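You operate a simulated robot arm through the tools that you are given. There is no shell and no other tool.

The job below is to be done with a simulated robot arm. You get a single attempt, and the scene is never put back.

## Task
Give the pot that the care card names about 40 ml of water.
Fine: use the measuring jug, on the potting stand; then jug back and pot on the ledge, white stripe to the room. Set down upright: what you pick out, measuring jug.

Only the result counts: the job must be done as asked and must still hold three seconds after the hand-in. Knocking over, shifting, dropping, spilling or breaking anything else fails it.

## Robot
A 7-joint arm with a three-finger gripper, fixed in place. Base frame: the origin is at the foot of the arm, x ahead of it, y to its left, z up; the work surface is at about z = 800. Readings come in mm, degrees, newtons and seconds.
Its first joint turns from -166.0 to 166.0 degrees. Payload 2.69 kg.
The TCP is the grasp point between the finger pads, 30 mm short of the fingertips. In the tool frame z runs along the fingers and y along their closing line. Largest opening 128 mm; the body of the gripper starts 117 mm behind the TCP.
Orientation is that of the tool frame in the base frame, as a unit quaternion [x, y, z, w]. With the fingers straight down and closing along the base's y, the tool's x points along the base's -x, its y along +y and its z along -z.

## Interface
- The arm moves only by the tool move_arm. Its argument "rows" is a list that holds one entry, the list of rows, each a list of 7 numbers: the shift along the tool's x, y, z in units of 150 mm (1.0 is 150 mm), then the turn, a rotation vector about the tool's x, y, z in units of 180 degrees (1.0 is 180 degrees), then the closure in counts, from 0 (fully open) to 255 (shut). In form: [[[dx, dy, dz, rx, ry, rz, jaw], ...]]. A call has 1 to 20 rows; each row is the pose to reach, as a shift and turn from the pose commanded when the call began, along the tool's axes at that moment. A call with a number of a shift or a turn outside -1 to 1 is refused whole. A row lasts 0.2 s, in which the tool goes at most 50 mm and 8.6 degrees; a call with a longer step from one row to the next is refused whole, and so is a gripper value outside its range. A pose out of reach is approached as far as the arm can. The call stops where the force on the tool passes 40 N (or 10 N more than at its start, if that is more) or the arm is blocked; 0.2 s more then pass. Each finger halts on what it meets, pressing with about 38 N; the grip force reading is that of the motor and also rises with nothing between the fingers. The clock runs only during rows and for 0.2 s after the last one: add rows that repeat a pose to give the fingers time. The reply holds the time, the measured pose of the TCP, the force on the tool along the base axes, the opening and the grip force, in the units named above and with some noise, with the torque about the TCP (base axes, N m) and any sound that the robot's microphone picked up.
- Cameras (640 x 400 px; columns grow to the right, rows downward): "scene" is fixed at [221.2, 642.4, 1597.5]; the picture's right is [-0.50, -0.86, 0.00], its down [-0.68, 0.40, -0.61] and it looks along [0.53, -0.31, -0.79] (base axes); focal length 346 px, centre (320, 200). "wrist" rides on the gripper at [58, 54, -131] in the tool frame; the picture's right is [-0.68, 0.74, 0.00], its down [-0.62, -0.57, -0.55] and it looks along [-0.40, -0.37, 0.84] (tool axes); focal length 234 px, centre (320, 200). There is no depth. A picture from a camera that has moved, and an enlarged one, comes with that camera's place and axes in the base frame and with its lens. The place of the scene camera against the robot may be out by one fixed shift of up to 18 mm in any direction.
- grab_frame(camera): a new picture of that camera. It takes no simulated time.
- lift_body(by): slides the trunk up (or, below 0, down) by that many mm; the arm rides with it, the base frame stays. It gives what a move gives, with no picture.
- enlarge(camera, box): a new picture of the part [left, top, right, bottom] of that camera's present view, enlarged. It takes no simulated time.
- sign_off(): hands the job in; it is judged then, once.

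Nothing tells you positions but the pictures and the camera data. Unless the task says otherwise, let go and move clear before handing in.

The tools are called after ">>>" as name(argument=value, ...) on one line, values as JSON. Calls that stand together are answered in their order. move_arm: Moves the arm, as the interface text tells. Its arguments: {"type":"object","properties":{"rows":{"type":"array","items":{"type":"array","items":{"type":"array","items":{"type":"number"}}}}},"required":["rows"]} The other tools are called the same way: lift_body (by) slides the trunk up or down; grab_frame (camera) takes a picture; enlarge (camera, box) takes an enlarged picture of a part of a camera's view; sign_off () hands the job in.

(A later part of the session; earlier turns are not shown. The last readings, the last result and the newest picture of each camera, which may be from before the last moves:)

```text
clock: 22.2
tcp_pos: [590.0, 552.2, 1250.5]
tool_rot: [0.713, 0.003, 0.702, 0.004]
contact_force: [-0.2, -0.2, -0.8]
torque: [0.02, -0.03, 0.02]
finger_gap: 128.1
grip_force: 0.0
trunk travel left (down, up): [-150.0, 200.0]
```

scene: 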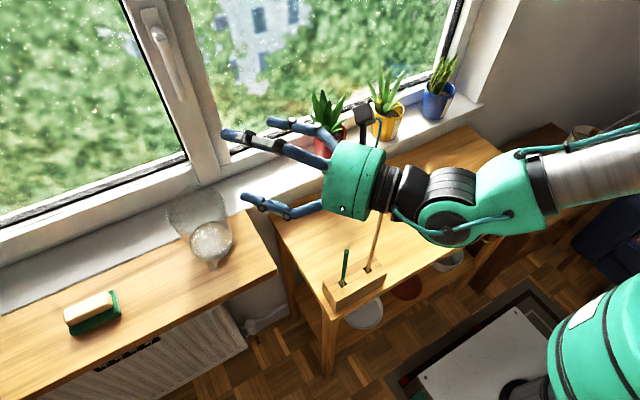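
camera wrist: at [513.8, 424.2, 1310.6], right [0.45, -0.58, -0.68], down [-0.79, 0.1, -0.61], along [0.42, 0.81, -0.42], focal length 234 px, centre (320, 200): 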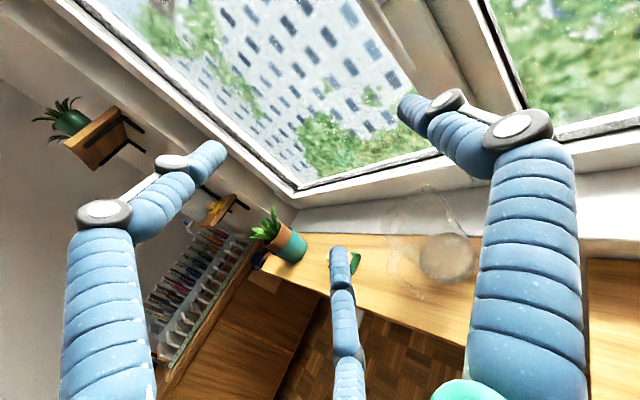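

>>> move_arm(rows=[[[0, 0.25, 0.03, 0, 0, 0, 0], [0, 0.5, 0.06, 0, 0, 0, 0], [0, 0.75, 0.09, 0, 0, 0, 0], [0, 1.0, 0.12, 0, 0, 0, 0]]])

>>> move_arm(rows=[[[0, 0.25, 0.03, 0, 0, 0, 0], [0, 0.5, 0.06, 0, 0, 0, 0], [0, 0.75, 0.09, 0, 0, 0, 0], [0, 1.0, 0.12, 0, 0, 0, 0]]])

>>> move_arm(rows=[[[0, 0.25, 0.03, 0, 0, 0, 0], [0, 0.5, 0.06, 0, 0, 0, 0], [0, 0.75, 0.09, 0, 0, 0, 0], [0, 1.0, 0.12, 0, 0, 0, 0]]])

>>> grab_frame(camera="scene")

>>> grab_frame(camera="wrist")

```text
clock: 23.2
tcp_pos: [608.5, 401.2, 1249.5]
tool_rot: [0.713, 0.003, 0.701, 0.003]
contact_force: [0.5, 0.8, -0.1]
torque: [-0.02, -0.02, -0.04]
finger_gap: 128.0
grip_force: 0.2
trunk travel left (down, up): [-150.0, 200.0]
```

```text
clock: 24.2
tcp_pos: [625.7, 251.2, 1254.0]
tool_rot: [0.712, 0.003, 0.702, 0.003]
contact_force: [1.0, 0.2, -0.1]
torque: [0.0, 0.03, 0.0]
finger_gap: 128.1
grip_force: 0.1
trunk travel left (down, up): [-150.0, 200.0]
```

```text
clock: 25.2
tcp_pos: [644.6, 100.1, 1254.1]
tool_rot: [0.713, 0.003, 0.701, 0.003]
contact_force: [0.8, 0.2, 0.2]
torque: [-0.01, 0.03, -0.02]
finger_gap: 127.9
grip_force: 0.0
trunk travel left (down, up): [-150.0, 200.0]
```

```text
taken
```

scene: 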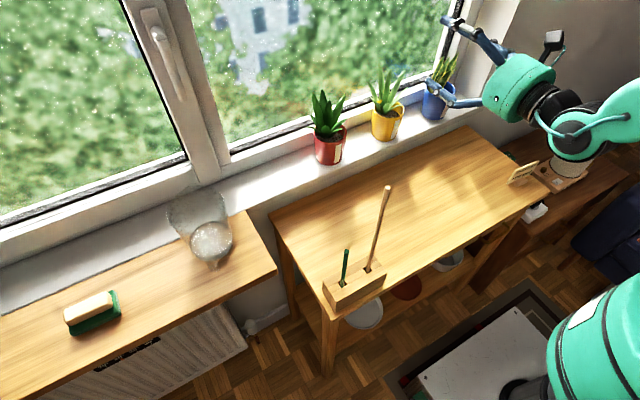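

```text
taken
camera wrist: at [514.6, 45.7, 1314.9], right [-0.01, -0.74, -0.67], down [-0.56, 0.56, -0.61], along [0.83, 0.37, -0.42], focal length 234 px, centre (320, 200)
```

wrist: 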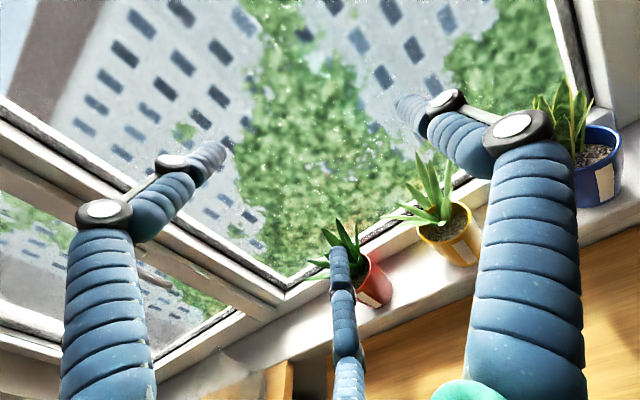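

I'll test in free air whether the wrist can roll about 80° each way from this horizontal posture, since the pour depends on it.

>>> move_arm(rows=[[[0, 0, 0, 0, 0, -0.0467, 0], [0, 0, 0, 0, 0, -0.0933, 0], [0, 0, 0, 0, 0, -0.14, 0], [0, 0, 0, 0, 0, -0.1867, 0], [0, 0, 0, 0, 0, -0.2333, 0], [0, 0, 0, 0, 0, -0.28, 0], [0, 0, 0, 0, 0, -0.3267, 0], [0, 0, 0, 0, 0, -0.3733, 0], [0, 0, 0, 0, 0, -0.42, 0], [0, 0, 0, 0, 0, -0.4667, 0]]])

```text
clock: 27.4
tcp_pos: [645.3, 101.9, 1252.9]
tool_rot: [0.527, 0.479, 0.518, 0.473]
contact_force: [-0.8, -0.2, 0.5]
torque: [0.02, -0.01, -0.01]
finger_gap: 127.9
grip_force: 0.0
trunk travel left (down, up): [-150.0, 200.0]
```

The −84° roll works, so pouring toward +y is feasible. I'll roll back and return to a fingers-down posture to inspect the red pot from above.

>>> move_arm(rows=[[[0, 0, 0, 0, 0, 0.0467, 0], [0, 0, 0, 0, 0, 0.0933, 0], [0, 0, 0, 0, 0, 0.14, 0], [0, 0, 0, 0, 0, 0.1867, 0], [0, 0, 0, 0, 0, 0.2333, 0], [0, 0, 0, 0, 0, 0.28, 0], [0, 0, 0, 0, 0, 0.3267, 0], [0, 0, 0, 0, 0, 0.3733, 0], [0, 0, 0, 0, 0, 0.42, 0], [0, 0, 0, 0, 0, 0.4667, 0]]])

>>> move_arm(rows=[[[0, 0, 0, -0.0278, -0.0242, 0.0278, 0], [0, 0, 0, -0.0556, -0.0484, 0.0556, 0], [0, 0, 0, -0.0834, -0.0726, 0.0834, 0], [0, 0, 0, -0.1112, -0.0968, 0.1112, 0], [0, 0, 0, -0.139, -0.121, 0.139, 0], [0, 0, 0, -0.1668, -0.1452, 0.1668, 0], [0, 0, 0, -0.1946, -0.1694, 0.1946, 0], [0, 0, 0, -0.2224, -0.1936, 0.2224, 0], [0, 0, 0, -0.2502, -0.2178, 0.2502, 0], [0, 0, 0, -0.278, -0.242, 0.278, 0], [0, 0, 0, -0.3058, -0.2662, 0.3058, 0], [0, 0, 0, -0.3336, -0.2904, 0.3336, 0], [0, 0, 0, -0.3614, -0.3146, 0.3614, 0], [0, 0, 0, -0.3892, -0.3388, 0.3892, 0], [0, 0, 0, -0.417, -0.363, 0.417, 0]]])

```text
clock: 29.6
tcp_pos: [645.8, 102.4, 1253.7]
tool_rot: [0.713, 0.003, 0.702, 0.002]
contact_force: [-0.1, 0.4, -0.5]
torque: [0.01, 0.02, 0.01]
finger_gap: 127.7
grip_force: 0.1
trunk travel left (down, up): [-150.0, 200.0]
```

```text
clock: 32.8
tcp_pos: [644.7, 103.7, 1253.7]
tool_rot: [-0.657, 0.754, 0.003, -0.01]
contact_force: [-0.4, -0.1, -0.2]
torque: [-0.04, 0.02, 0.0]
finger_gap: 128.0
grip_force: 0.1
trunk travel left (down, up): [-150.0, 200.0]
```

>>> move_arm(rows=[[[-0.145, -0.137, 0.02, 0.0056, -0.0035, 0, 0], [-0.291, -0.274, 0.04, 0.0056, -0.0035, 0, 0], [-0.436, -0.411, 0.06, 0.0056, -0.0035, 0, 0], [-0.582, -0.548, 0.08, 0.0056, -0.0035, 0, 0]]])

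>>> grab_frame(camera="wrist")

>>> grab_frame(camera="scene")

```text
clock: 33.8
tcp_pos: [739.1, 172.9, 1237.7]
tool_rot: [-0.656, 0.755, -0.001, 0.001]
contact_force: [-0.2, 0.0, 0.8]
torque: [-0.02, -0.06, -0.01]
finger_gap: 127.8
grip_force: 0.1
trunk travel left (down, up): [-150.0, 200.0]
```

```text
taken
camera wrist: at [676.8, 122.8, 1367.0], right [-0.64, 0.77, 0.0], down [0.64, 0.53, 0.55], along [0.43, 0.35, -0.83], focal length 234 px, centre (320, 200)
```

wrist: 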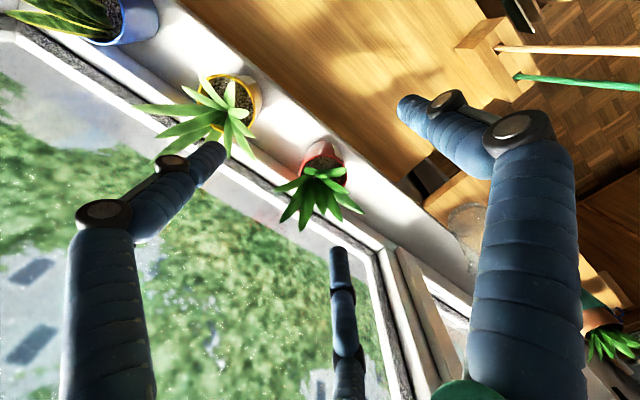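

```text
taken
```

scene: 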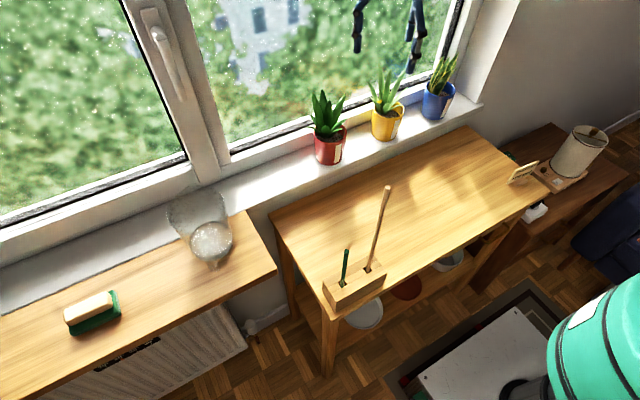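

>>> enlarge(camera="wrist", box=[255, 120, 383, 240])

>>> enlarge(camera="scene", box=[290, 75, 370, 175])

```text
3.33 times, centred on (319, 180) of wrist
camera zoom: at [676.8, 122.8, 1367.0], right [-0.64, 0.77, 0.0], down [0.64, 0.53, 0.55], along [0.43, 0.35, -0.83], focal length 781 px, centre (323, 267)
```

zoom: 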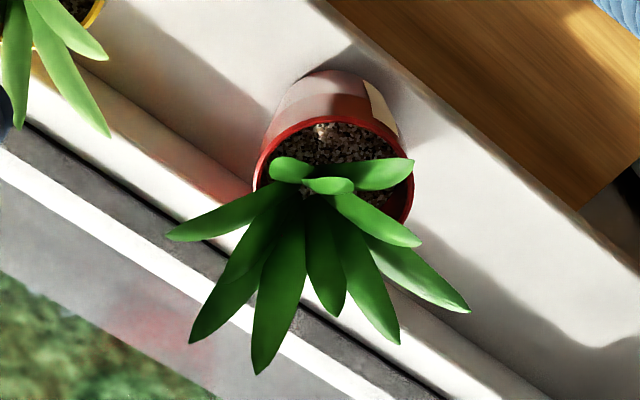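

```text
4.00 times, centred on (330, 125) of scene
camera zoom: at [221.2, 642.4, 1597.5], right [-0.5, -0.86, 0.0], down [-0.68, 0.4, -0.61], along [0.53, -0.31, -0.79], focal length 1386 px, centre (280, 500)
```

zoom: 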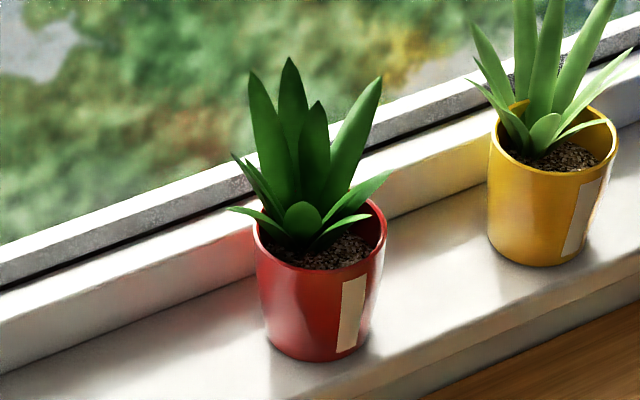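

The stripe faces the room (−x), and the long leaves spread mostly toward the window, up to about z=1100. I'll hover centred over the pot with the fingers turned into the gaps between leaves and check the alignment.

>>> move_arm(rows=[[[-0.155, -0.135, 0.08, 0, 0, 0.0111, 0], [-0.31, -0.27, 0.16, 0, 0, 0.0222, 0], [-0.466, -0.404, 0.24, 0, 0, 0.0333, 0], [-0.621, -0.539, 0.32, 0, 0, 0.0444, 0], [-0.621, -0.539, 0.32, 0, 0, 0.0444, 0]]])

>>> grab_frame(camera="wrist")

>>> enlarge(camera="scene", box=[270, 20, 398, 170])

```text
clock: 35.0
tcp_pos: [830.5, 258.6, 1189.4]
tool_rot: [-0.603, 0.798, -0.001, 0.001]
contact_force: [0.0, -0.5, -0.5]
torque: [-0.06, 0.05, -0.01]
finger_gap: 128.5
grip_force: 0.0
trunk travel left (down, up): [-150.0, 200.0]
```

```text
taken
camera wrist: at [762.1, 217.4, 1319.9], right [-0.52, 0.85, 0.0], down [0.71, 0.44, 0.55], along [0.47, 0.29, -0.84], focal length 234 px, centre (320, 200)
```

wrist: 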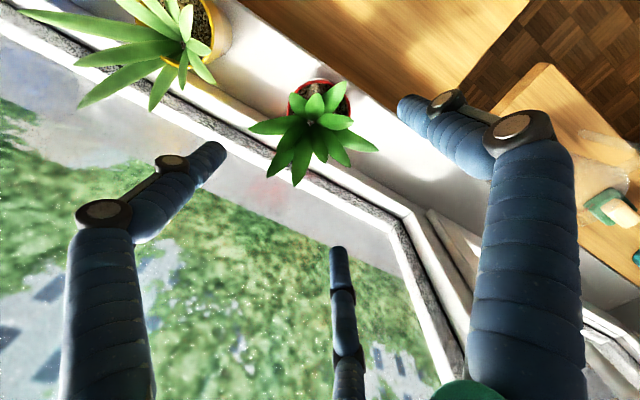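

```text
2.67 times, centred on (334, 95) of scene
camera zoom: at [221.2, 642.4, 1597.5], right [-0.5, -0.86, 0.0], down [-0.68, 0.4, -0.61], along [0.53, -0.31, -0.79], focal length 924 px, centre (283, 480)
```

zoom: 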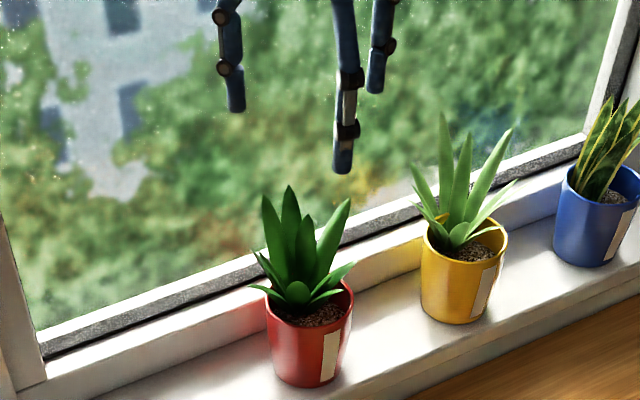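

>>> enlarge(camera="wrist", box=[235, 65, 395, 195])

>>> enlarge(camera="scene", box=[290, 75, 370, 175])

```text
3.08 times, centred on (315, 130) of wrist
camera zoom: at [762.1, 217.4, 1319.9], right [-0.52, 0.85, 0.0], down [0.71, 0.44, 0.55], along [0.47, 0.29, -0.84], focal length 720 px, centre (335, 415)
```

zoom: 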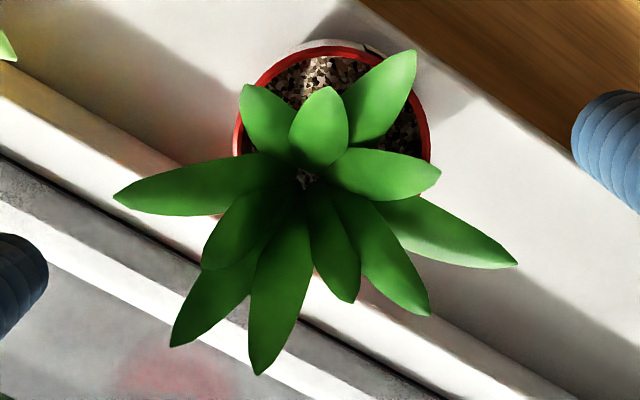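

```text
4.00 times, centred on (330, 125) of scene
camera zoom: at [221.2, 642.4, 1597.5], right [-0.5, -0.86, 0.0], down [-0.68, 0.4, -0.61], along [0.53, -0.31, -0.79], focal length 1386 px, centre (280, 500)
```

zoom: 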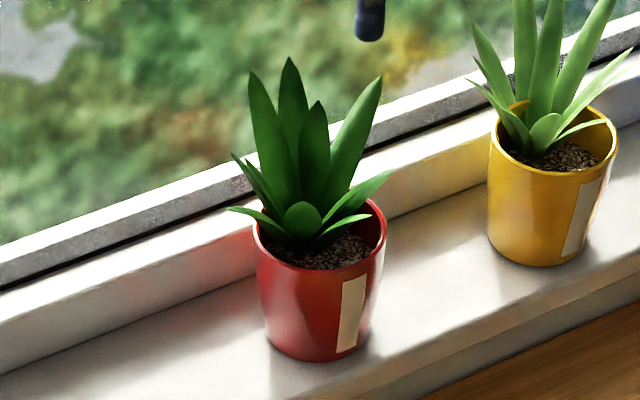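

The leaf tips triangulate to z≈1025–1060, so gripping at the rim leaves the palm clear. I'll turn the fingers to azimuths of about 37°, 157° and 277°, which fall between leaves, and re-measure my position before descending.

>>> move_arm(rows=[[[0, 0, 0, 0, 0, 0.0444, 0], [0, 0, 0, 0, 0, 0.0444, 0], [0, 0, 0, 0, 0, 0.0444, 0]]])

>>> move_arm(rows=[[[0, 0, 0, 0, 0, 0, 0]]])

>>> move_arm(rows=[[[0, 0, 0, 0, 0, 0, 0]]])

>>> grab_frame(camera="wrist")

```text
clock: 35.8
tcp_pos: [831.0, 258.9, 1190.8]
tool_rot: [-0.546, 0.838, -0.001, 0.001]
contact_force: [0.4, 0.6, 0.1]
torque: [-0.06, 0.01, 0.05]
finger_gap: 128.0
grip_force: 0.0
trunk travel left (down, up): [-150.0, 200.0]
```

```text
clock: 36.2
tcp_pos: [829.8, 258.6, 1191.0]
tool_rot: [-0.545, 0.838, -0.002, 0.001]
contact_force: [-0.5, 0.7, 0.6]
torque: [0.02, 0.01, 0.01]
finger_gap: 128.1
grip_force: 0.1
trunk travel left (down, up): [-150.0, 200.0]
```

```text
clock: 36.6
tcp_pos: [830.7, 258.2, 1190.9]
tool_rot: [-0.546, 0.838, -0.002, 0.001]
contact_force: [0.7, -0.6, -0.9]
torque: [-0.04, 0.02, 0.01]
finger_gap: 128.3
grip_force: 0.2
trunk travel left (down, up): [-150.0, 200.0]
```

```text
taken
camera wrist: at [756.5, 226.3, 1320.5], right [-0.4, 0.92, 0.0], down [0.76, 0.33, 0.55], along [0.51, 0.22, -0.83], focal length 234 px, centre (320, 200)
```

wrist: 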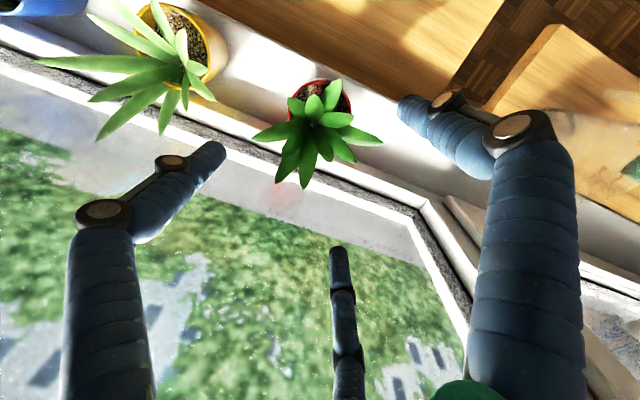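

>>> enlarge(camera="wrist", box=[256, 60, 384, 140])

```text
5.00 times, centred on (320, 100) of wrist
camera zoom: at [756.5, 226.3, 1320.5], right [-0.4, 0.92, 0.0], down [0.76, 0.33, 0.55], along [0.51, 0.22, -0.83], focal length 1171 px, centre (320, 700)
```

zoom: 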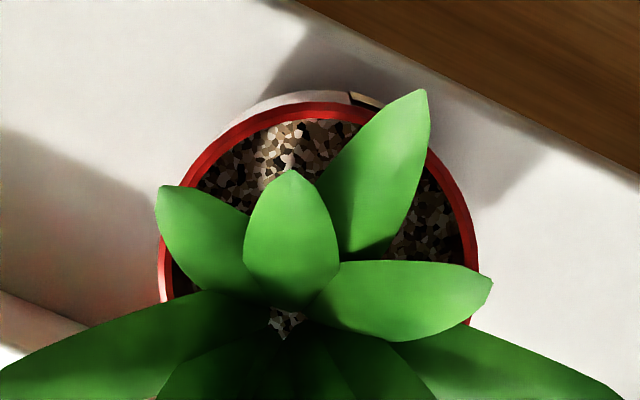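

The hand is already within about 2 mm of the pot axis. I'll descend in two stages and check the view midway.

>>> move_arm(rows=[[[0, 0, 0.2, 0, 0, 0, 0], [0, 0, 0.4, 0, 0, 0, 0], [0, 0, 0.6, 0, 0, 0, 0], [0, 0, 0.767, 0, 0, 0, 0], [0, 0, 0.767, 0, 0, 0, 0]]])

>>> grab_frame(camera="wrist")

>>> enlarge(camera="scene", box=[270, 20, 398, 170])

```text
clock: 37.8
tcp_pos: [830.1, 259.0, 1074.0]
tool_rot: [-0.545, 0.838, -0.001, 0.002]
contact_force: [-0.2, -0.2, 0.0]
torque: [0.03, 0.05, 0.04]
finger_gap: 127.9
grip_force: 0.2
trunk travel left (down, up): [-150.0, 200.0]
```

```text
taken
camera wrist: at [756.5, 226.4, 1204.2], right [-0.4, 0.92, 0.0], down [0.76, 0.33, 0.55], along [0.51, 0.22, -0.83], focal length 234 px, centre (320, 200)
```

wrist: 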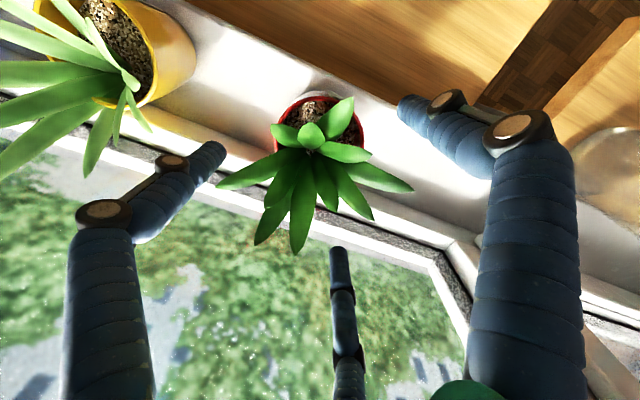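

```text
2.67 times, centred on (334, 95) of scene
camera zoom: at [221.2, 642.4, 1597.5], right [-0.5, -0.86, 0.0], down [-0.68, 0.4, -0.61], along [0.53, -0.31, -0.79], focal length 924 px, centre (283, 480)
```

zoom: 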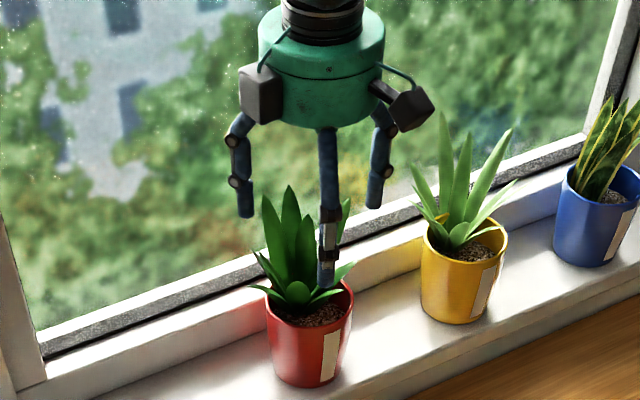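

>>> move_arm(rows=[[[0, 0, 0.15, 0, 0, 0, 0], [0, 0, 0.3, 0, 0, 0, 0], [0, 0, 0.45, 0, 0, 0, 0], [0, 0, 0.6, 0, 0, 0, 0], [0, 0, 0.7, 0, 0, 0, 0], [0, 0, 0.747, 0, 0, 0, 0], [0, 0, 0.747, 0, 0, 0, 0]]])

>>> grab_frame(camera="wrist")

>>> enlarge(camera="scene", box=[270, 40, 398, 170])

```text
clock: 39.4
tcp_pos: [831.2, 258.1, 963.5]
tool_rot: [-0.545, 0.838, -0.002, 0.001]
contact_force: [0.2, 0.2, 0.2]
torque: [0.01, -0.02, 0.0]
finger_gap: 128.0
grip_force: 0.0
trunk travel left (down, up): [-150.0, 200.0]
```

```text
taken
camera wrist: at [756.9, 226.5, 1093.6], right [-0.4, 0.92, 0.0], down [0.76, 0.33, 0.55], along [0.51, 0.22, -0.83], focal length 234 px, centre (320, 200)
```

wrist: 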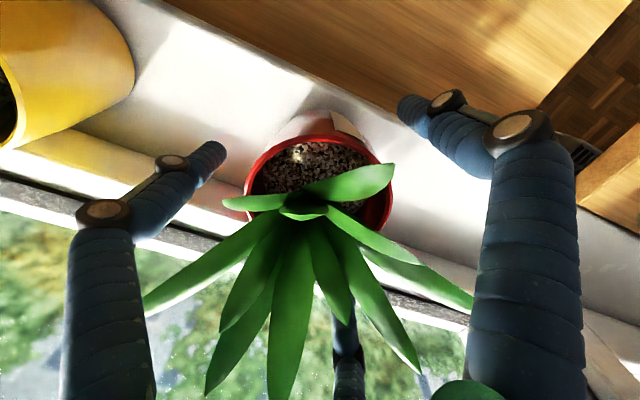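

```text
3.08 times, centred on (334, 105) of scene
camera zoom: at [221.2, 642.4, 1597.5], right [-0.5, -0.86, 0.0], down [-0.68, 0.4, -0.61], along [0.53, -0.31, -0.79], focal length 1066 px, centre (277, 492)
```

zoom: 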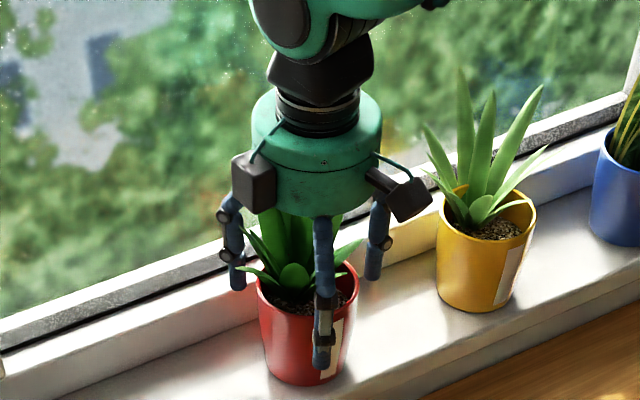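

The fingers surround the pot with no contact. I'll close them gradually.

>>> move_arm(rows=[[[0, 0, 0, 0, 0, 0, 30], [0, 0, 0, 0, 0, 0, 50], [0, 0, 0, 0, 0, 0, 60], [0, 0, 0, 0, 0, 0, 68], [0, 0, 0, 0, 0, 0, 74], [0, 0, 0, 0, 0, 0, 80], [0, 0, 0, 0, 0, 0, 90], [0, 0, 0, 0, 0, 0, 90]]])

>>> grab_frame(camera="wrist")

>>> enlarge(camera="scene", box=[270, 40, 398, 170])

```text
clock: 41.2
tcp_pos: [830.5, 258.2, 963.2]
tool_rot: [-0.546, 0.838, -0.002, 0.001]
contact_force: [2.1, -1.6, 1.7]
torque: [-0.11, 0.02, 0.01]
finger_gap: 89.7
grip_force: 5.1
trunk travel left (down, up): [-150.0, 200.0]
```

```text
taken
camera wrist: at [756.9, 226.3, 1093.8], right [-0.4, 0.92, 0.0], down [0.76, 0.33, 0.55], along [0.51, 0.22, -0.83], focal length 234 px, centre (320, 200)
```

wrist: 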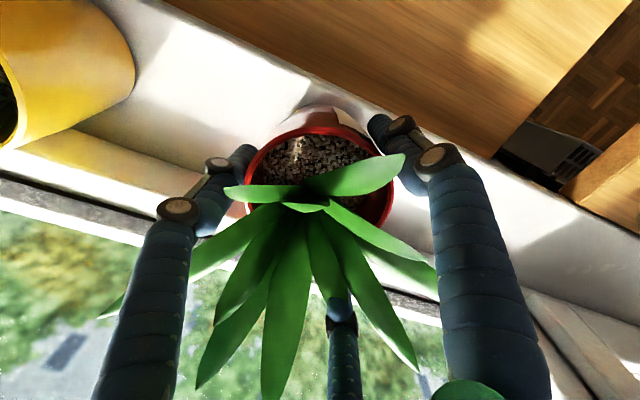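

```text
3.08 times, centred on (334, 105) of scene
camera zoom: at [221.2, 642.4, 1597.5], right [-0.5, -0.86, 0.0], down [-0.68, 0.4, -0.61], along [0.53, -0.31, -0.79], focal length 1066 px, centre (277, 492)
```

zoom: 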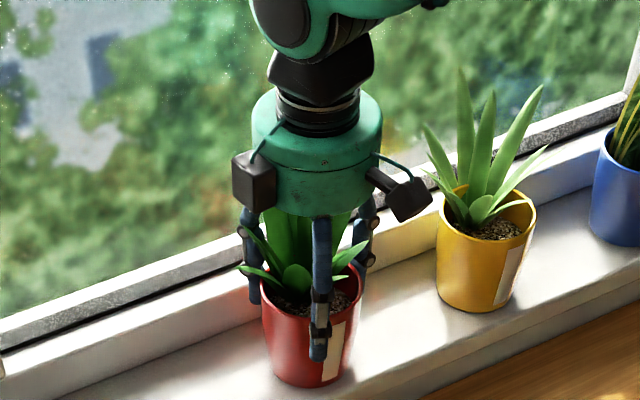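

Contact at a gap of about 90 mm, matching the rim. I'll firm the grip and lift a little.

>>> move_arm(rows=[[[0, 0, 0, 0, 0, 0, 110], [0, 0, 0, 0, 0, 0, 140], [0, 0, 0, 0, 0, 0, 160], [0, 0, 0, 0, 0, 0, 160], [0, 0, -0.04, 0, 0, 0, 160], [0, 0, -0.08, 0, 0, 0, 160], [0, 0, -0.13, 0, 0, 0, 160], [0, 0, -0.2, 0, 0, 0, 160], [0, 0, -0.2, 0, 0, 0, 160]]])

>>> enlarge(camera="scene", box=[270, 40, 398, 170])

>>> grab_frame(camera="wrist")

```text
clock: 43.2
tcp_pos: [832.3, 257.7, 995.2]
tool_rot: [-0.545, 0.838, -0.001, 0.001]
contact_force: [-0.1, 0.6, -4.2]
torque: [0.0, -0.04, 0.0]
finger_gap: 88.2
grip_force: 37.9
trunk travel left (down, up): [-150.0, 200.0]
```

```text
3.08 times, centred on (334, 105) of scene
camera zoom: at [221.2, 642.4, 1597.5], right [-0.5, -0.86, 0.0], down [-0.68, 0.4, -0.61], along [0.53, -0.31, -0.79], focal length 1066 px, centre (277, 492)
```

zoom: 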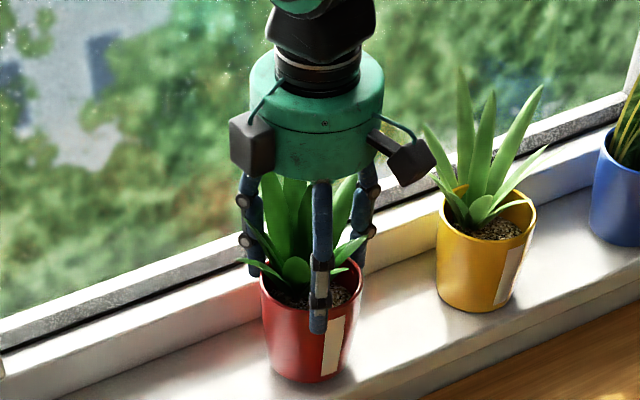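

```text
taken
camera wrist: at [759.1, 226.1, 1125.1], right [-0.4, 0.92, 0.0], down [0.77, 0.33, 0.55], along [0.51, 0.22, -0.83], focal length 234 px, centre (320, 200)
```

wrist: 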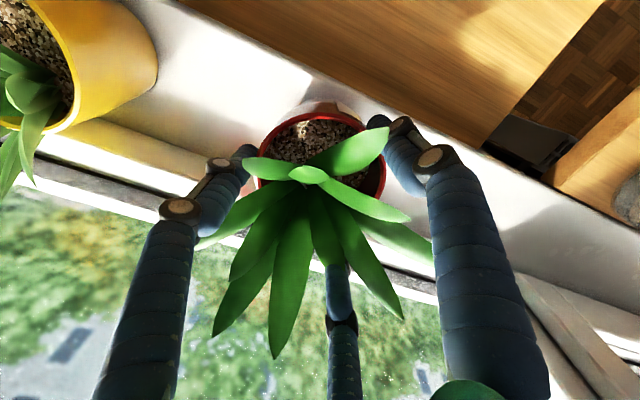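

>>> move_arm(rows=[[[0, 0, 0, 0, 0, 0, 160]]])

>>> enlarge(camera="scene", box=[290, 80, 370, 170])

>>> enlarge(camera="wrist", box=[230, 80, 390, 180])

```text
clock: 43.6
tcp_pos: [832.7, 259.1, 995.4]
tool_rot: [-0.545, 0.838, -0.002, 0.001]
contact_force: [-0.7, -0.8, -4.0]
torque: [-0.01, 0.01, 0.01]
finger_gap: 88.0
grip_force: 38.6
trunk travel left (down, up): [-150.0, 200.0]
```

```text
4.44 times, centred on (330, 125) of scene
camera zoom: at [221.2, 642.4, 1597.5], right [-0.5, -0.86, 0.0], down [-0.68, 0.4, -0.61], along [0.53, -0.31, -0.79], focal length 1540 px, centre (276, 533)
```

zoom: 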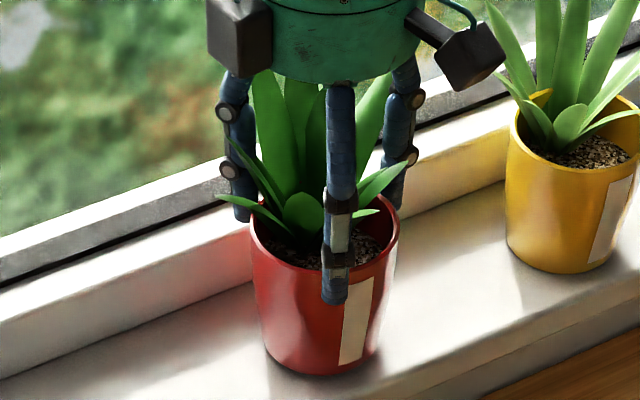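

```text
4.00 times, centred on (310, 130) of wrist
camera zoom: at [759.3, 226.2, 1125.2], right [-0.4, 0.92, 0.0], down [0.76, 0.33, 0.55], along [0.51, 0.22, -0.83], focal length 937 px, centre (360, 480)
```

zoom: 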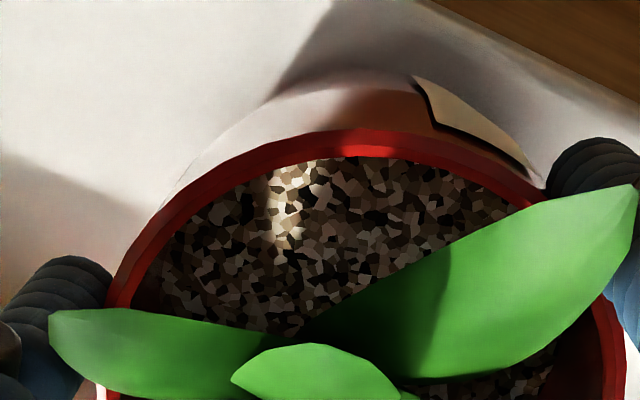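

The pot did not rise with the hand; the fingers slid up along the rim. I'll loosen the grip, go lower and regrip before trying a very small lift.

>>> move_arm(rows=[[[0, 0, 0, 0, 0, 0, 120], [0, 0, 0, 0, 0, 0, 70], [0, 0, 0, 0, 0, 0, 40], [0, 0, 0, 0, 0, 0, 30], [0, 0, 0.1, 0, 0, 0, 30], [0, 0, 0.2, 0, 0, 0, 30], [0, 0, 0.28, 0, 0, 0, 30], [0, 0, 0.32, 0, 0, 0, 30], [0, 0, 0.32, 0, 0, 0, 30]]])

>>> grab_frame(camera="wrist")

>>> enlarge(camera="scene", box=[290, 80, 370, 170])

```text
clock: 45.6
tcp_pos: [830.6, 257.3, 947.8]
tool_rot: [-0.545, 0.839, -0.002, 0.001]
contact_force: [-0.2, 0.5, -0.4]
torque: [-0.01, 0.02, -0.02]
finger_gap: 112.8
grip_force: 0.1
trunk travel left (down, up): [-150.0, 200.0]
```

```text
taken
camera wrist: at [757.8, 225.8, 1076.5], right [-0.4, 0.92, 0.0], down [0.76, 0.33, 0.55], along [0.51, 0.22, -0.83], focal length 234 px, centre (320, 200)
```

wrist: 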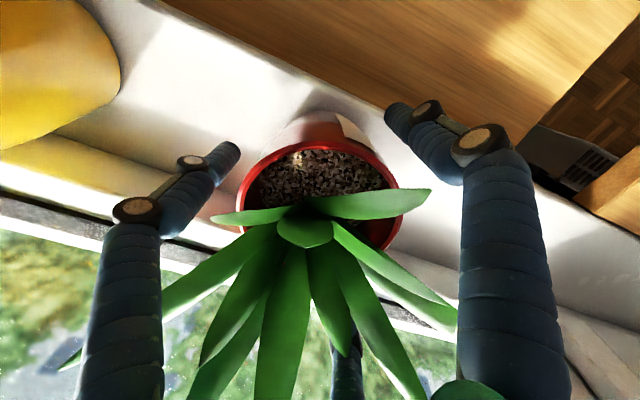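

```text
4.44 times, centred on (330, 125) of scene
camera zoom: at [221.2, 642.4, 1597.5], right [-0.5, -0.86, 0.0], down [-0.68, 0.4, -0.61], along [0.53, -0.31, -0.79], focal length 1540 px, centre (276, 533)
```

zoom: 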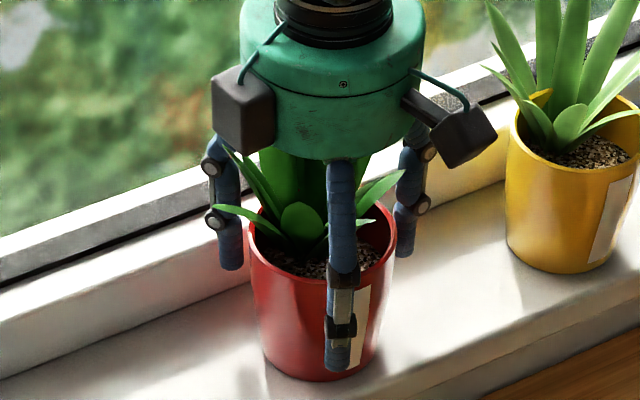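

Comparing pot-base positions, the pot was about 4 mm up and hanging (about 4.1 N), so the slip happened while the grip was still building. I'll regrip lower, hold the squeeze longer and lift more slowly.

>>> move_arm(rows=[[[0, 0, 0, 0, 0, 0, 50], [0, 0, 0, 0, 0, 0, 65], [0, 0, 0, 0, 0, 0, 75], [0, 0, 0, 0, 0, 0, 90], [0, 0, 0, 0, 0, 0, 120], [0, 0, 0, 0, 0, 0, 160], [0, 0, 0, 0, 0, 0, 200], [0, 0, 0, 0, 0, 0, 200], [0, 0, 0, 0, 0, 0, 200], [0, 0, 0, 0, 0, 0, 200], [0, 0, 0, 0, 0, 0, 200], [0, 0, 0, 0, 0, 0, 200]]])

>>> enlarge(camera="wrist", box=[200, 100, 440, 250])

>>> enlarge(camera="scene", box=[290, 80, 370, 170])

```text
clock: 48.2
tcp_pos: [831.9, 258.6, 946.3]
tool_rot: [-0.546, 0.838, 0.0, 0.002]
contact_force: [2.9, 2.0, 6.4]
torque: [-0.05, 0.05, 0.03]
finger_gap: 87.7
grip_force: 38.2
trunk travel left (down, up): [-150.0, 200.0]
```

```text
2.67 times, centred on (320, 175) of wrist
camera zoom: at [757.9, 225.8, 1077.0], right [-0.4, 0.92, 0.0], down [0.76, 0.33, 0.55], along [0.51, 0.22, -0.83], focal length 624 px, centre (320, 267)
```

zoom: 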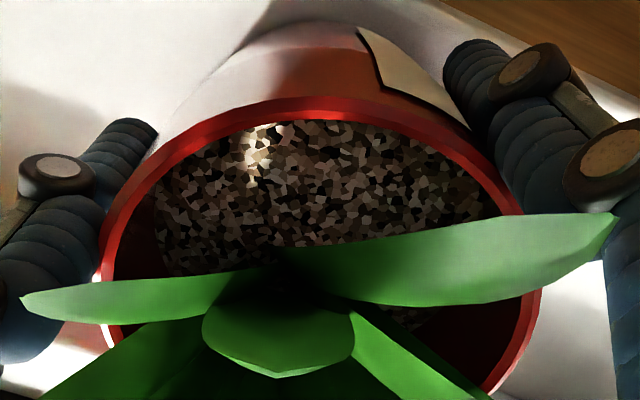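

```text
4.44 times, centred on (330, 125) of scene
camera zoom: at [221.2, 642.4, 1597.5], right [-0.5, -0.86, 0.0], down [-0.68, 0.4, -0.61], along [0.53, -0.31, -0.79], focal length 1540 px, centre (276, 533)
```

zoom: 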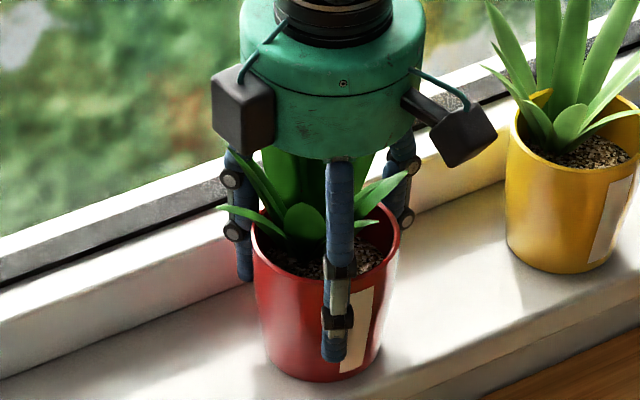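

>>> move_arm(rows=[[[0, 0, -0.01, 0, 0, 0, 200], [0, 0, -0.02, 0, 0, 0, 200], [0, 0, -0.03, 0, 0, 0, 200], [0, 0, -0.04, 0, 0, 0, 200], [0, 0, -0.05, 0, 0, 0, 200], [0, 0, -0.06, 0, 0, 0, 200], [0, 0, -0.07, 0, 0, 0, 200], [0, 0, -0.08, 0, 0, 0, 200], [0, 0, -0.08, 0, 0, 0, 200]]])

>>> enlarge(camera="wrist", box=[200, 100, 440, 250])

>>> enlarge(camera="scene", box=[290, 80, 370, 170])

```text
clock: 50.2
tcp_pos: [832.0, 257.0, 958.4]
tool_rot: [-0.545, 0.838, -0.002, 0.001]
contact_force: [0.2, 0.7, -3.9]
torque: [0.01, 0.04, -0.05]
finger_gap: 87.4
grip_force: 38.4
trunk travel left (down, up): [-150.0, 200.0]
```

```text
2.67 times, centred on (320, 175) of wrist
camera zoom: at [759.3, 225.9, 1088.6], right [-0.4, 0.92, 0.0], down [0.76, 0.33, 0.55], along [0.51, 0.22, -0.83], focal length 624 px, centre (320, 267)
```

zoom: 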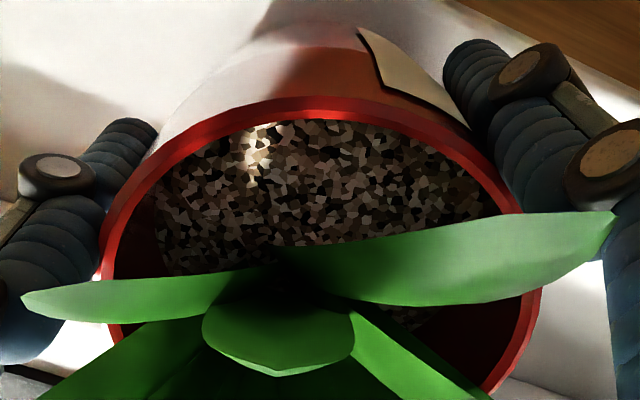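

```text
4.44 times, centred on (330, 125) of scene
camera zoom: at [221.2, 642.4, 1597.5], right [-0.5, -0.86, 0.0], down [-0.68, 0.4, -0.61], along [0.53, -0.31, -0.79], focal length 1540 px, centre (276, 533)
```

zoom: 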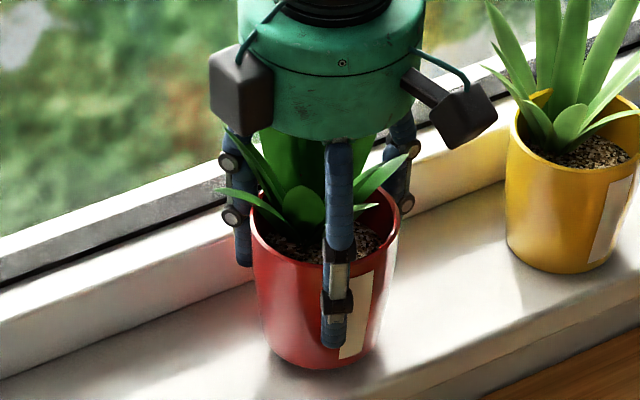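

The pot now moves rigidly with the hand (about 0.4 kg). I'll lift it clear, bring it toward the room, then over to about (690, 200) on the stand.

>>> move_arm(rows=[[[0, 0, -0.07, 0, 0, 0, 200], [0, 0, -0.15, 0, 0, 0, 200], [0, 0, -0.23, 0, 0, 0, 200], [0, 0, -0.31, 0, 0, 0, 200], [0, 0, -0.4, 0, 0, 0, 200], [0, 0, -0.48, 0, 0, 0, 200], [0.03, 0.07, -0.48, 0, 0, 0, 200], [0.08, 0.18, -0.48, 0, 0, 0, 200], [0.14, 0.32, -0.48, 0, 0, 0, 200], [0.2, 0.455, -0.48, 0, 0, 0, 200], [0.26, 0.59, -0.48, 0, 0, 0, 200], [0.32, 0.725, -0.48, 0, 0, 0, 200], [0.365, 0.825, -0.48, 0, 0, 0, 200], [0.383, 0.866, -0.48, 0, 0, 0, 200], [0.383, 0.866, -0.48, 0, 0, 0, 200]]])

>>> grab_frame(camera="scene")

>>> grab_frame(camera="wrist")

```text
clock: 53.4
tcp_pos: [689.4, 257.9, 1030.8]
tool_rot: [-0.546, 0.838, -0.001, 0.001]
contact_force: [0.3, -0.3, -2.6]
torque: [-0.01, -0.05, 0.01]
finger_gap: 87.5
grip_force: 38.2
trunk travel left (down, up): [-150.0, 200.0]
```

```text
taken
```

scene: 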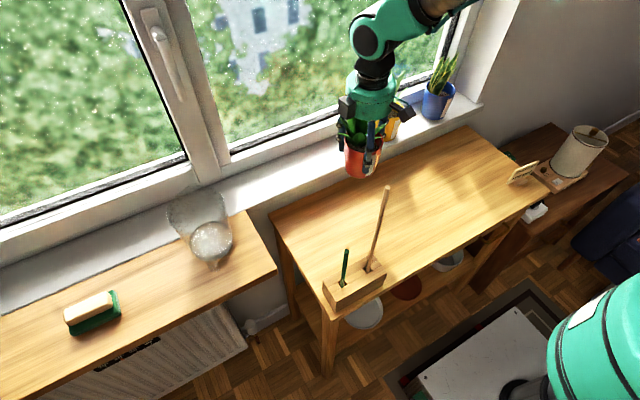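

```text
taken
camera wrist: at [617.2, 225.9, 1161.7], right [-0.4, 0.92, 0.0], down [0.76, 0.33, 0.55], along [0.51, 0.22, -0.83], focal length 234 px, centre (320, 200)
```

wrist: 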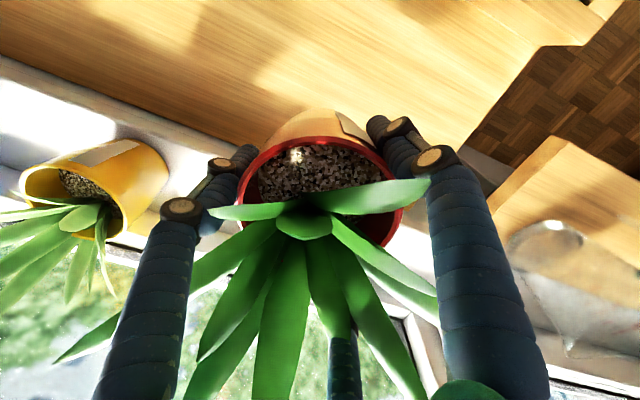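

>>> move_arm(rows=[[[0.09, -0.04, 0, 0, 0, 0, 200], [0.2, -0.088, 0.03, 0, 0, 0, 200], [0.3, -0.132, 0.1, 0, 0, 0, 200], [0.354, -0.156, 0.2, 0, 0, 0, 200], [0.354, -0.156, 0.32, 0, 0, 0, 200], [0.354, -0.156, 0.44, 0, 0, 0, 200], [0.354, -0.156, 0.56, 0, 0, 0, 200], [0.354, -0.156, 0.68, 0, 0, 0, 200], [0.354, -0.156, 0.78, 0, 0, 0, 200], [0.354, -0.156, 0.86, 0, 0, 0, 200], [0.354, -0.156, 0.905, 0, 0, 0, 200], [0.354, -0.156, 0.905, 0, 0, 0, 200]]])

>>> enlarge(camera="scene", box=[310, 100, 430, 220])

```text
clock: 56.0
tcp_pos: [692.8, 199.6, 894.2]
tool_rot: [-0.546, 0.838, -0.001, 0.001]
contact_force: [0.1, -0.8, -3.2]
torque: [-0.03, -0.02, -0.02]
finger_gap: 87.4
grip_force: 37.7
trunk travel left (down, up): [-150.0, 200.0]
```

```text
3.33 times, centred on (370, 160) of scene
camera zoom: at [221.2, 642.4, 1597.5], right [-0.5, -0.86, 0.0], down [-0.68, 0.4, -0.61], along [0.53, -0.31, -0.79], focal length 1155 px, centre (153, 333)
```

zoom: 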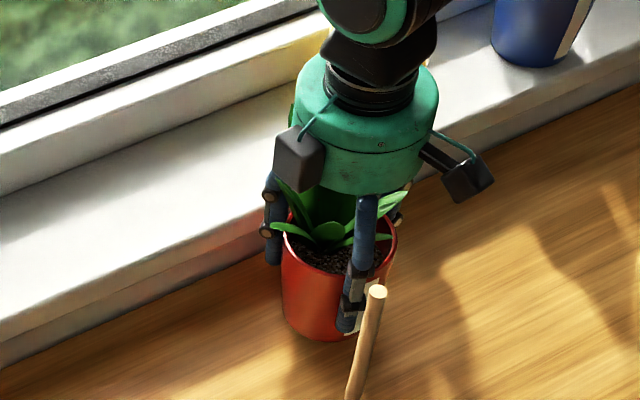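

>>> move_arm(rows=[[[0, 0, 0.03, 0, 0, 0, 200], [0, 0, 0.06, 0, 0, 0, 200], [0, 0, 0.09, 0, 0, 0, 200], [0, 0, 0.09, 0, 0, 0, 200]]])

>>> move_arm(rows=[[[0, 0, 0.0133, 0, 0, 0, 200], [0, 0, 0.0133, 0, 0, 0, 200]]])

>>> move_arm(rows=[[[0, 0, 0.0133, 0, 0, 0, 200], [0, 0, 0.0133, 0, 0, 0, 200]]])

>>> enlarge(camera="scene", box=[330, 120, 410, 200])

```text
clock: 57.0
tcp_pos: [690.8, 200.5, 880.7]
tool_rot: [-0.545, 0.838, -0.001, 0.0]
contact_force: [0.1, -0.4, -4.3]
torque: [0.02, -0.01, 0.01]
finger_gap: 87.7
grip_force: 38.3
trunk travel left (down, up): [-150.0, 200.0]
```

```text
clock: 57.6
tcp_pos: [690.6, 198.6, 878.4]
tool_rot: [-0.545, 0.838, -0.001, 0.0]
contact_force: [-0.3, -0.8, -4.2]
torque: [0.03, 0.02, 0.0]
finger_gap: 87.8
grip_force: 38.0
trunk travel left (down, up): [-150.0, 200.0]
```

```text
clock: 58.2
tcp_pos: [690.3, 200.0, 876.8]
tool_rot: [-0.546, 0.838, -0.002, 0.001]
contact_force: [0.5, 0.5, -3.7]
torque: [-0.01, -0.02, -0.02]
finger_gap: 87.2
grip_force: 37.8
trunk travel left (down, up): [-150.0, 200.0]
```

```text
5.00 times, centred on (370, 160) of scene
camera zoom: at [221.2, 642.4, 1597.5], right [-0.5, -0.86, 0.0], down [-0.68, 0.4, -0.61], along [0.53, -0.31, -0.79], focal length 1732 px, centre (70, 400)
```

zoom: 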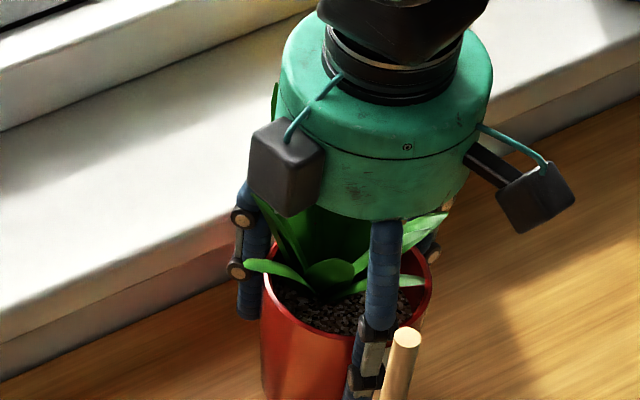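

Still hanging (about 4 N), so I continue lowering in small steps until the weight transfers to the stand.

>>> move_arm(rows=[[[0, 0, 0.0133, 0, 0, 0, 200], [0, 0, 0.0133, 0, 0, 0, 200]]])

>>> move_arm(rows=[[[0, 0, 0.0133, 0, 0, 0, 200], [0, 0, 0.0133, 0, 0, 0, 200]]])

>>> move_arm(rows=[[[0, 0, 0.0133, 0, 0, 0, 200], [0, 0, 0.0133, 0, 0, 0, 200]]])

>>> enlarge(camera="scene", box=[320, 130, 400, 210])

```text
clock: 58.8
tcp_pos: [690.3, 199.5, 874.0]
tool_rot: [-0.546, 0.838, -0.002, 0.001]
contact_force: [-0.4, 0.8, -4.0]
torque: [0.03, -0.02, 0.01]
finger_gap: 87.3
grip_force: 38.0
trunk travel left (down, up): [-150.0, 200.0]
```

```text
clock: 59.4
tcp_pos: [690.2, 200.8, 872.5]
tool_rot: [-0.545, 0.838, -0.001, 0.0]
contact_force: [-0.2, -0.4, -3.2]
torque: [-0.03, -0.01, 0.01]
finger_gap: 87.4
grip_force: 38.4
trunk travel left (down, up): [-150.0, 200.0]
```

```text
clock: 60.0
tcp_pos: [689.8, 201.3, 869.8]
tool_rot: [-0.545, 0.839, -0.002, 0.0]
contact_force: [-0.4, 0.4, -3.8]
torque: [0.0, -0.01, -0.04]
finger_gap: 87.5
grip_force: 38.4
trunk travel left (down, up): [-150.0, 200.0]
```

```text
5.00 times, centred on (360, 170) of scene
camera zoom: at [221.2, 642.4, 1597.5], right [-0.5, -0.86, 0.0], down [-0.68, 0.4, -0.61], along [0.53, -0.31, -0.79], focal length 1732 px, centre (120, 350)
```

zoom: 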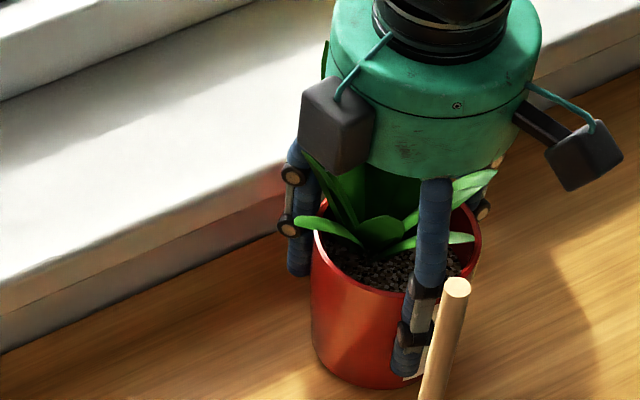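

>>> move_arm(rows=[[[0, 0, 0.0133, 0, 0, 0, 200], [0, 0, 0.0133, 0, 0, 0, 200]]])

>>> move_arm(rows=[[[0, 0, 0.0133, 0, 0, 0, 200], [0, 0, 0.0133, 0, 0, 0, 200]]])

>>> move_arm(rows=[[[0, 0, 0.0133, 0, 0, 0, 200], [0, 0, 0.0133, 0, 0, 0, 200]]])

>>> enlarge(camera="scene", box=[320, 130, 400, 210])

```text
clock: 60.6
tcp_pos: [690.8, 201.0, 868.2]
tool_rot: [-0.545, 0.838, -0.001, 0.002]
contact_force: [-0.1, 0.1, -4.0]
torque: [0.01, -0.01, -0.01]
finger_gap: 87.6
grip_force: 38.3
trunk travel left (down, up): [-150.0, 200.0]
```

```text
clock: 61.2
tcp_pos: [691.5, 198.8, 868.5]
tool_rot: [-0.545, 0.838, 0.0, 0.003]
contact_force: [-4.1, -4.1, 12.7]
torque: [-0.6, 0.72, 0.08]
finger_gap: 87.1
grip_force: 37.7
trunk travel left (down, up): [-150.0, 200.0]
```

```text
clock: 61.8
tcp_pos: [690.4, 201.1, 866.3]
tool_rot: [-0.545, 0.838, -0.002, 0.002]
contact_force: [-3.7, -2.8, 21.9]
torque: [-0.29, 0.24, 0.2]
finger_gap: 87.4
grip_force: 38.0
trunk travel left (down, up): [-150.0, 200.0]
```

```text
5.00 times, centred on (360, 170) of scene
camera zoom: at [221.2, 642.4, 1597.5], right [-0.5, -0.86, 0.0], down [-0.68, 0.4, -0.61], along [0.53, -0.31, -0.79], focal length 1732 px, centre (120, 350)
```

zoom: 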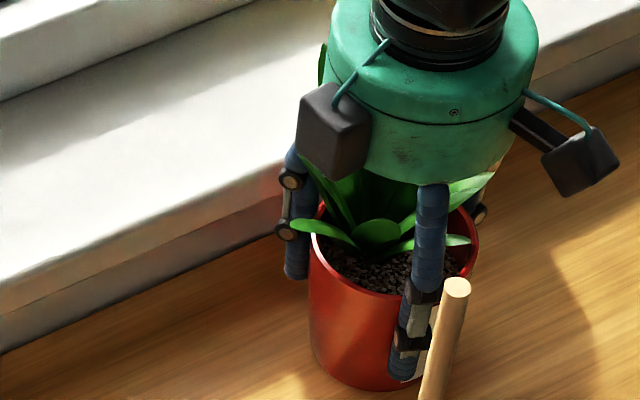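

The pot is on the stand (contact at TCP z≈867). I'll relieve the pressure, open the fingers and rise straight up.

>>> move_arm(rows=[[[0, 0, -0.012, 0, 0, 0, 200], [0, 0, -0.012, 0, 0, 0, 150], [0, 0, -0.012, 0, 0, 0, 100], [0, 0, -0.012, 0, 0, 0, 70], [0, 0, -0.012, 0, 0, 0, 40], [0, 0, -0.012, 0, 0, 0, 10], [0, 0, -0.012, 0, 0, 0, 0], [0, 0, -0.012, 0, 0, 0, 0]]])

>>> move_arm(rows=[[[0, 0, -0.1, 0, 0, 0, 0], [0, 0, -0.25, 0, 0, 0, 0], [0, 0, -0.45, 0, 0, 0, 0], [0, 0, -0.7, 0, 0, 0, 0], [0, 0, -0.95, 0, 0, 0, 0]]])

>>> grab_frame(camera="scene")

>>> grab_frame(camera="wrist")

```text
clock: 63.6
tcp_pos: [691.7, 199.6, 866.4]
tool_rot: [-0.545, 0.838, -0.001, 0.001]
contact_force: [-0.1, 0.9, -0.6]
torque: [-0.02, 0.02, 0.02]
finger_gap: 128.3
grip_force: 0.1
trunk travel left (down, up): [-150.0, 200.0]
```

```text
clock: 64.8
tcp_pos: [689.1, 200.5, 1008.3]
tool_rot: [-0.545, 0.838, -0.001, 0.001]
contact_force: [0.2, 0.2, -0.1]
torque: [-0.01, 0.03, -0.03]
finger_gap: 127.9
grip_force: 0.1
trunk travel left (down, up): [-150.0, 200.0]
```

```text
taken
```

scene: 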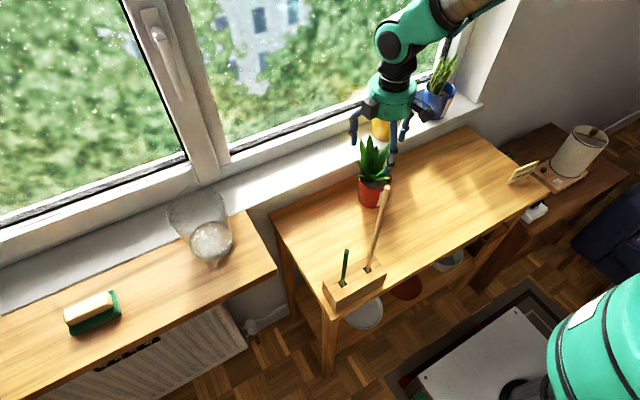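

```text
taken
camera wrist: at [615.6, 168.2, 1138.1], right [-0.4, 0.92, 0.0], down [0.77, 0.33, 0.55], along [0.5, 0.22, -0.84], focal length 234 px, centre (320, 200)
```

wrist: 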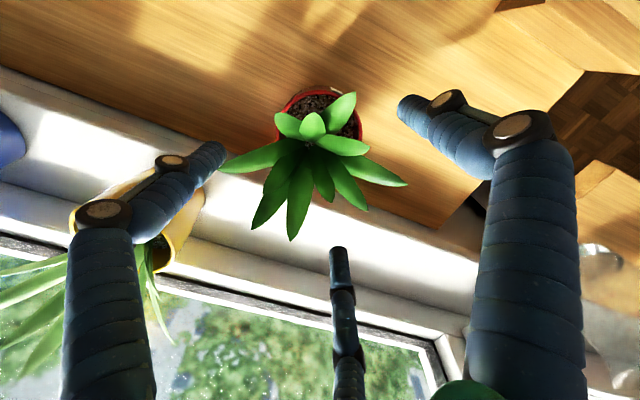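

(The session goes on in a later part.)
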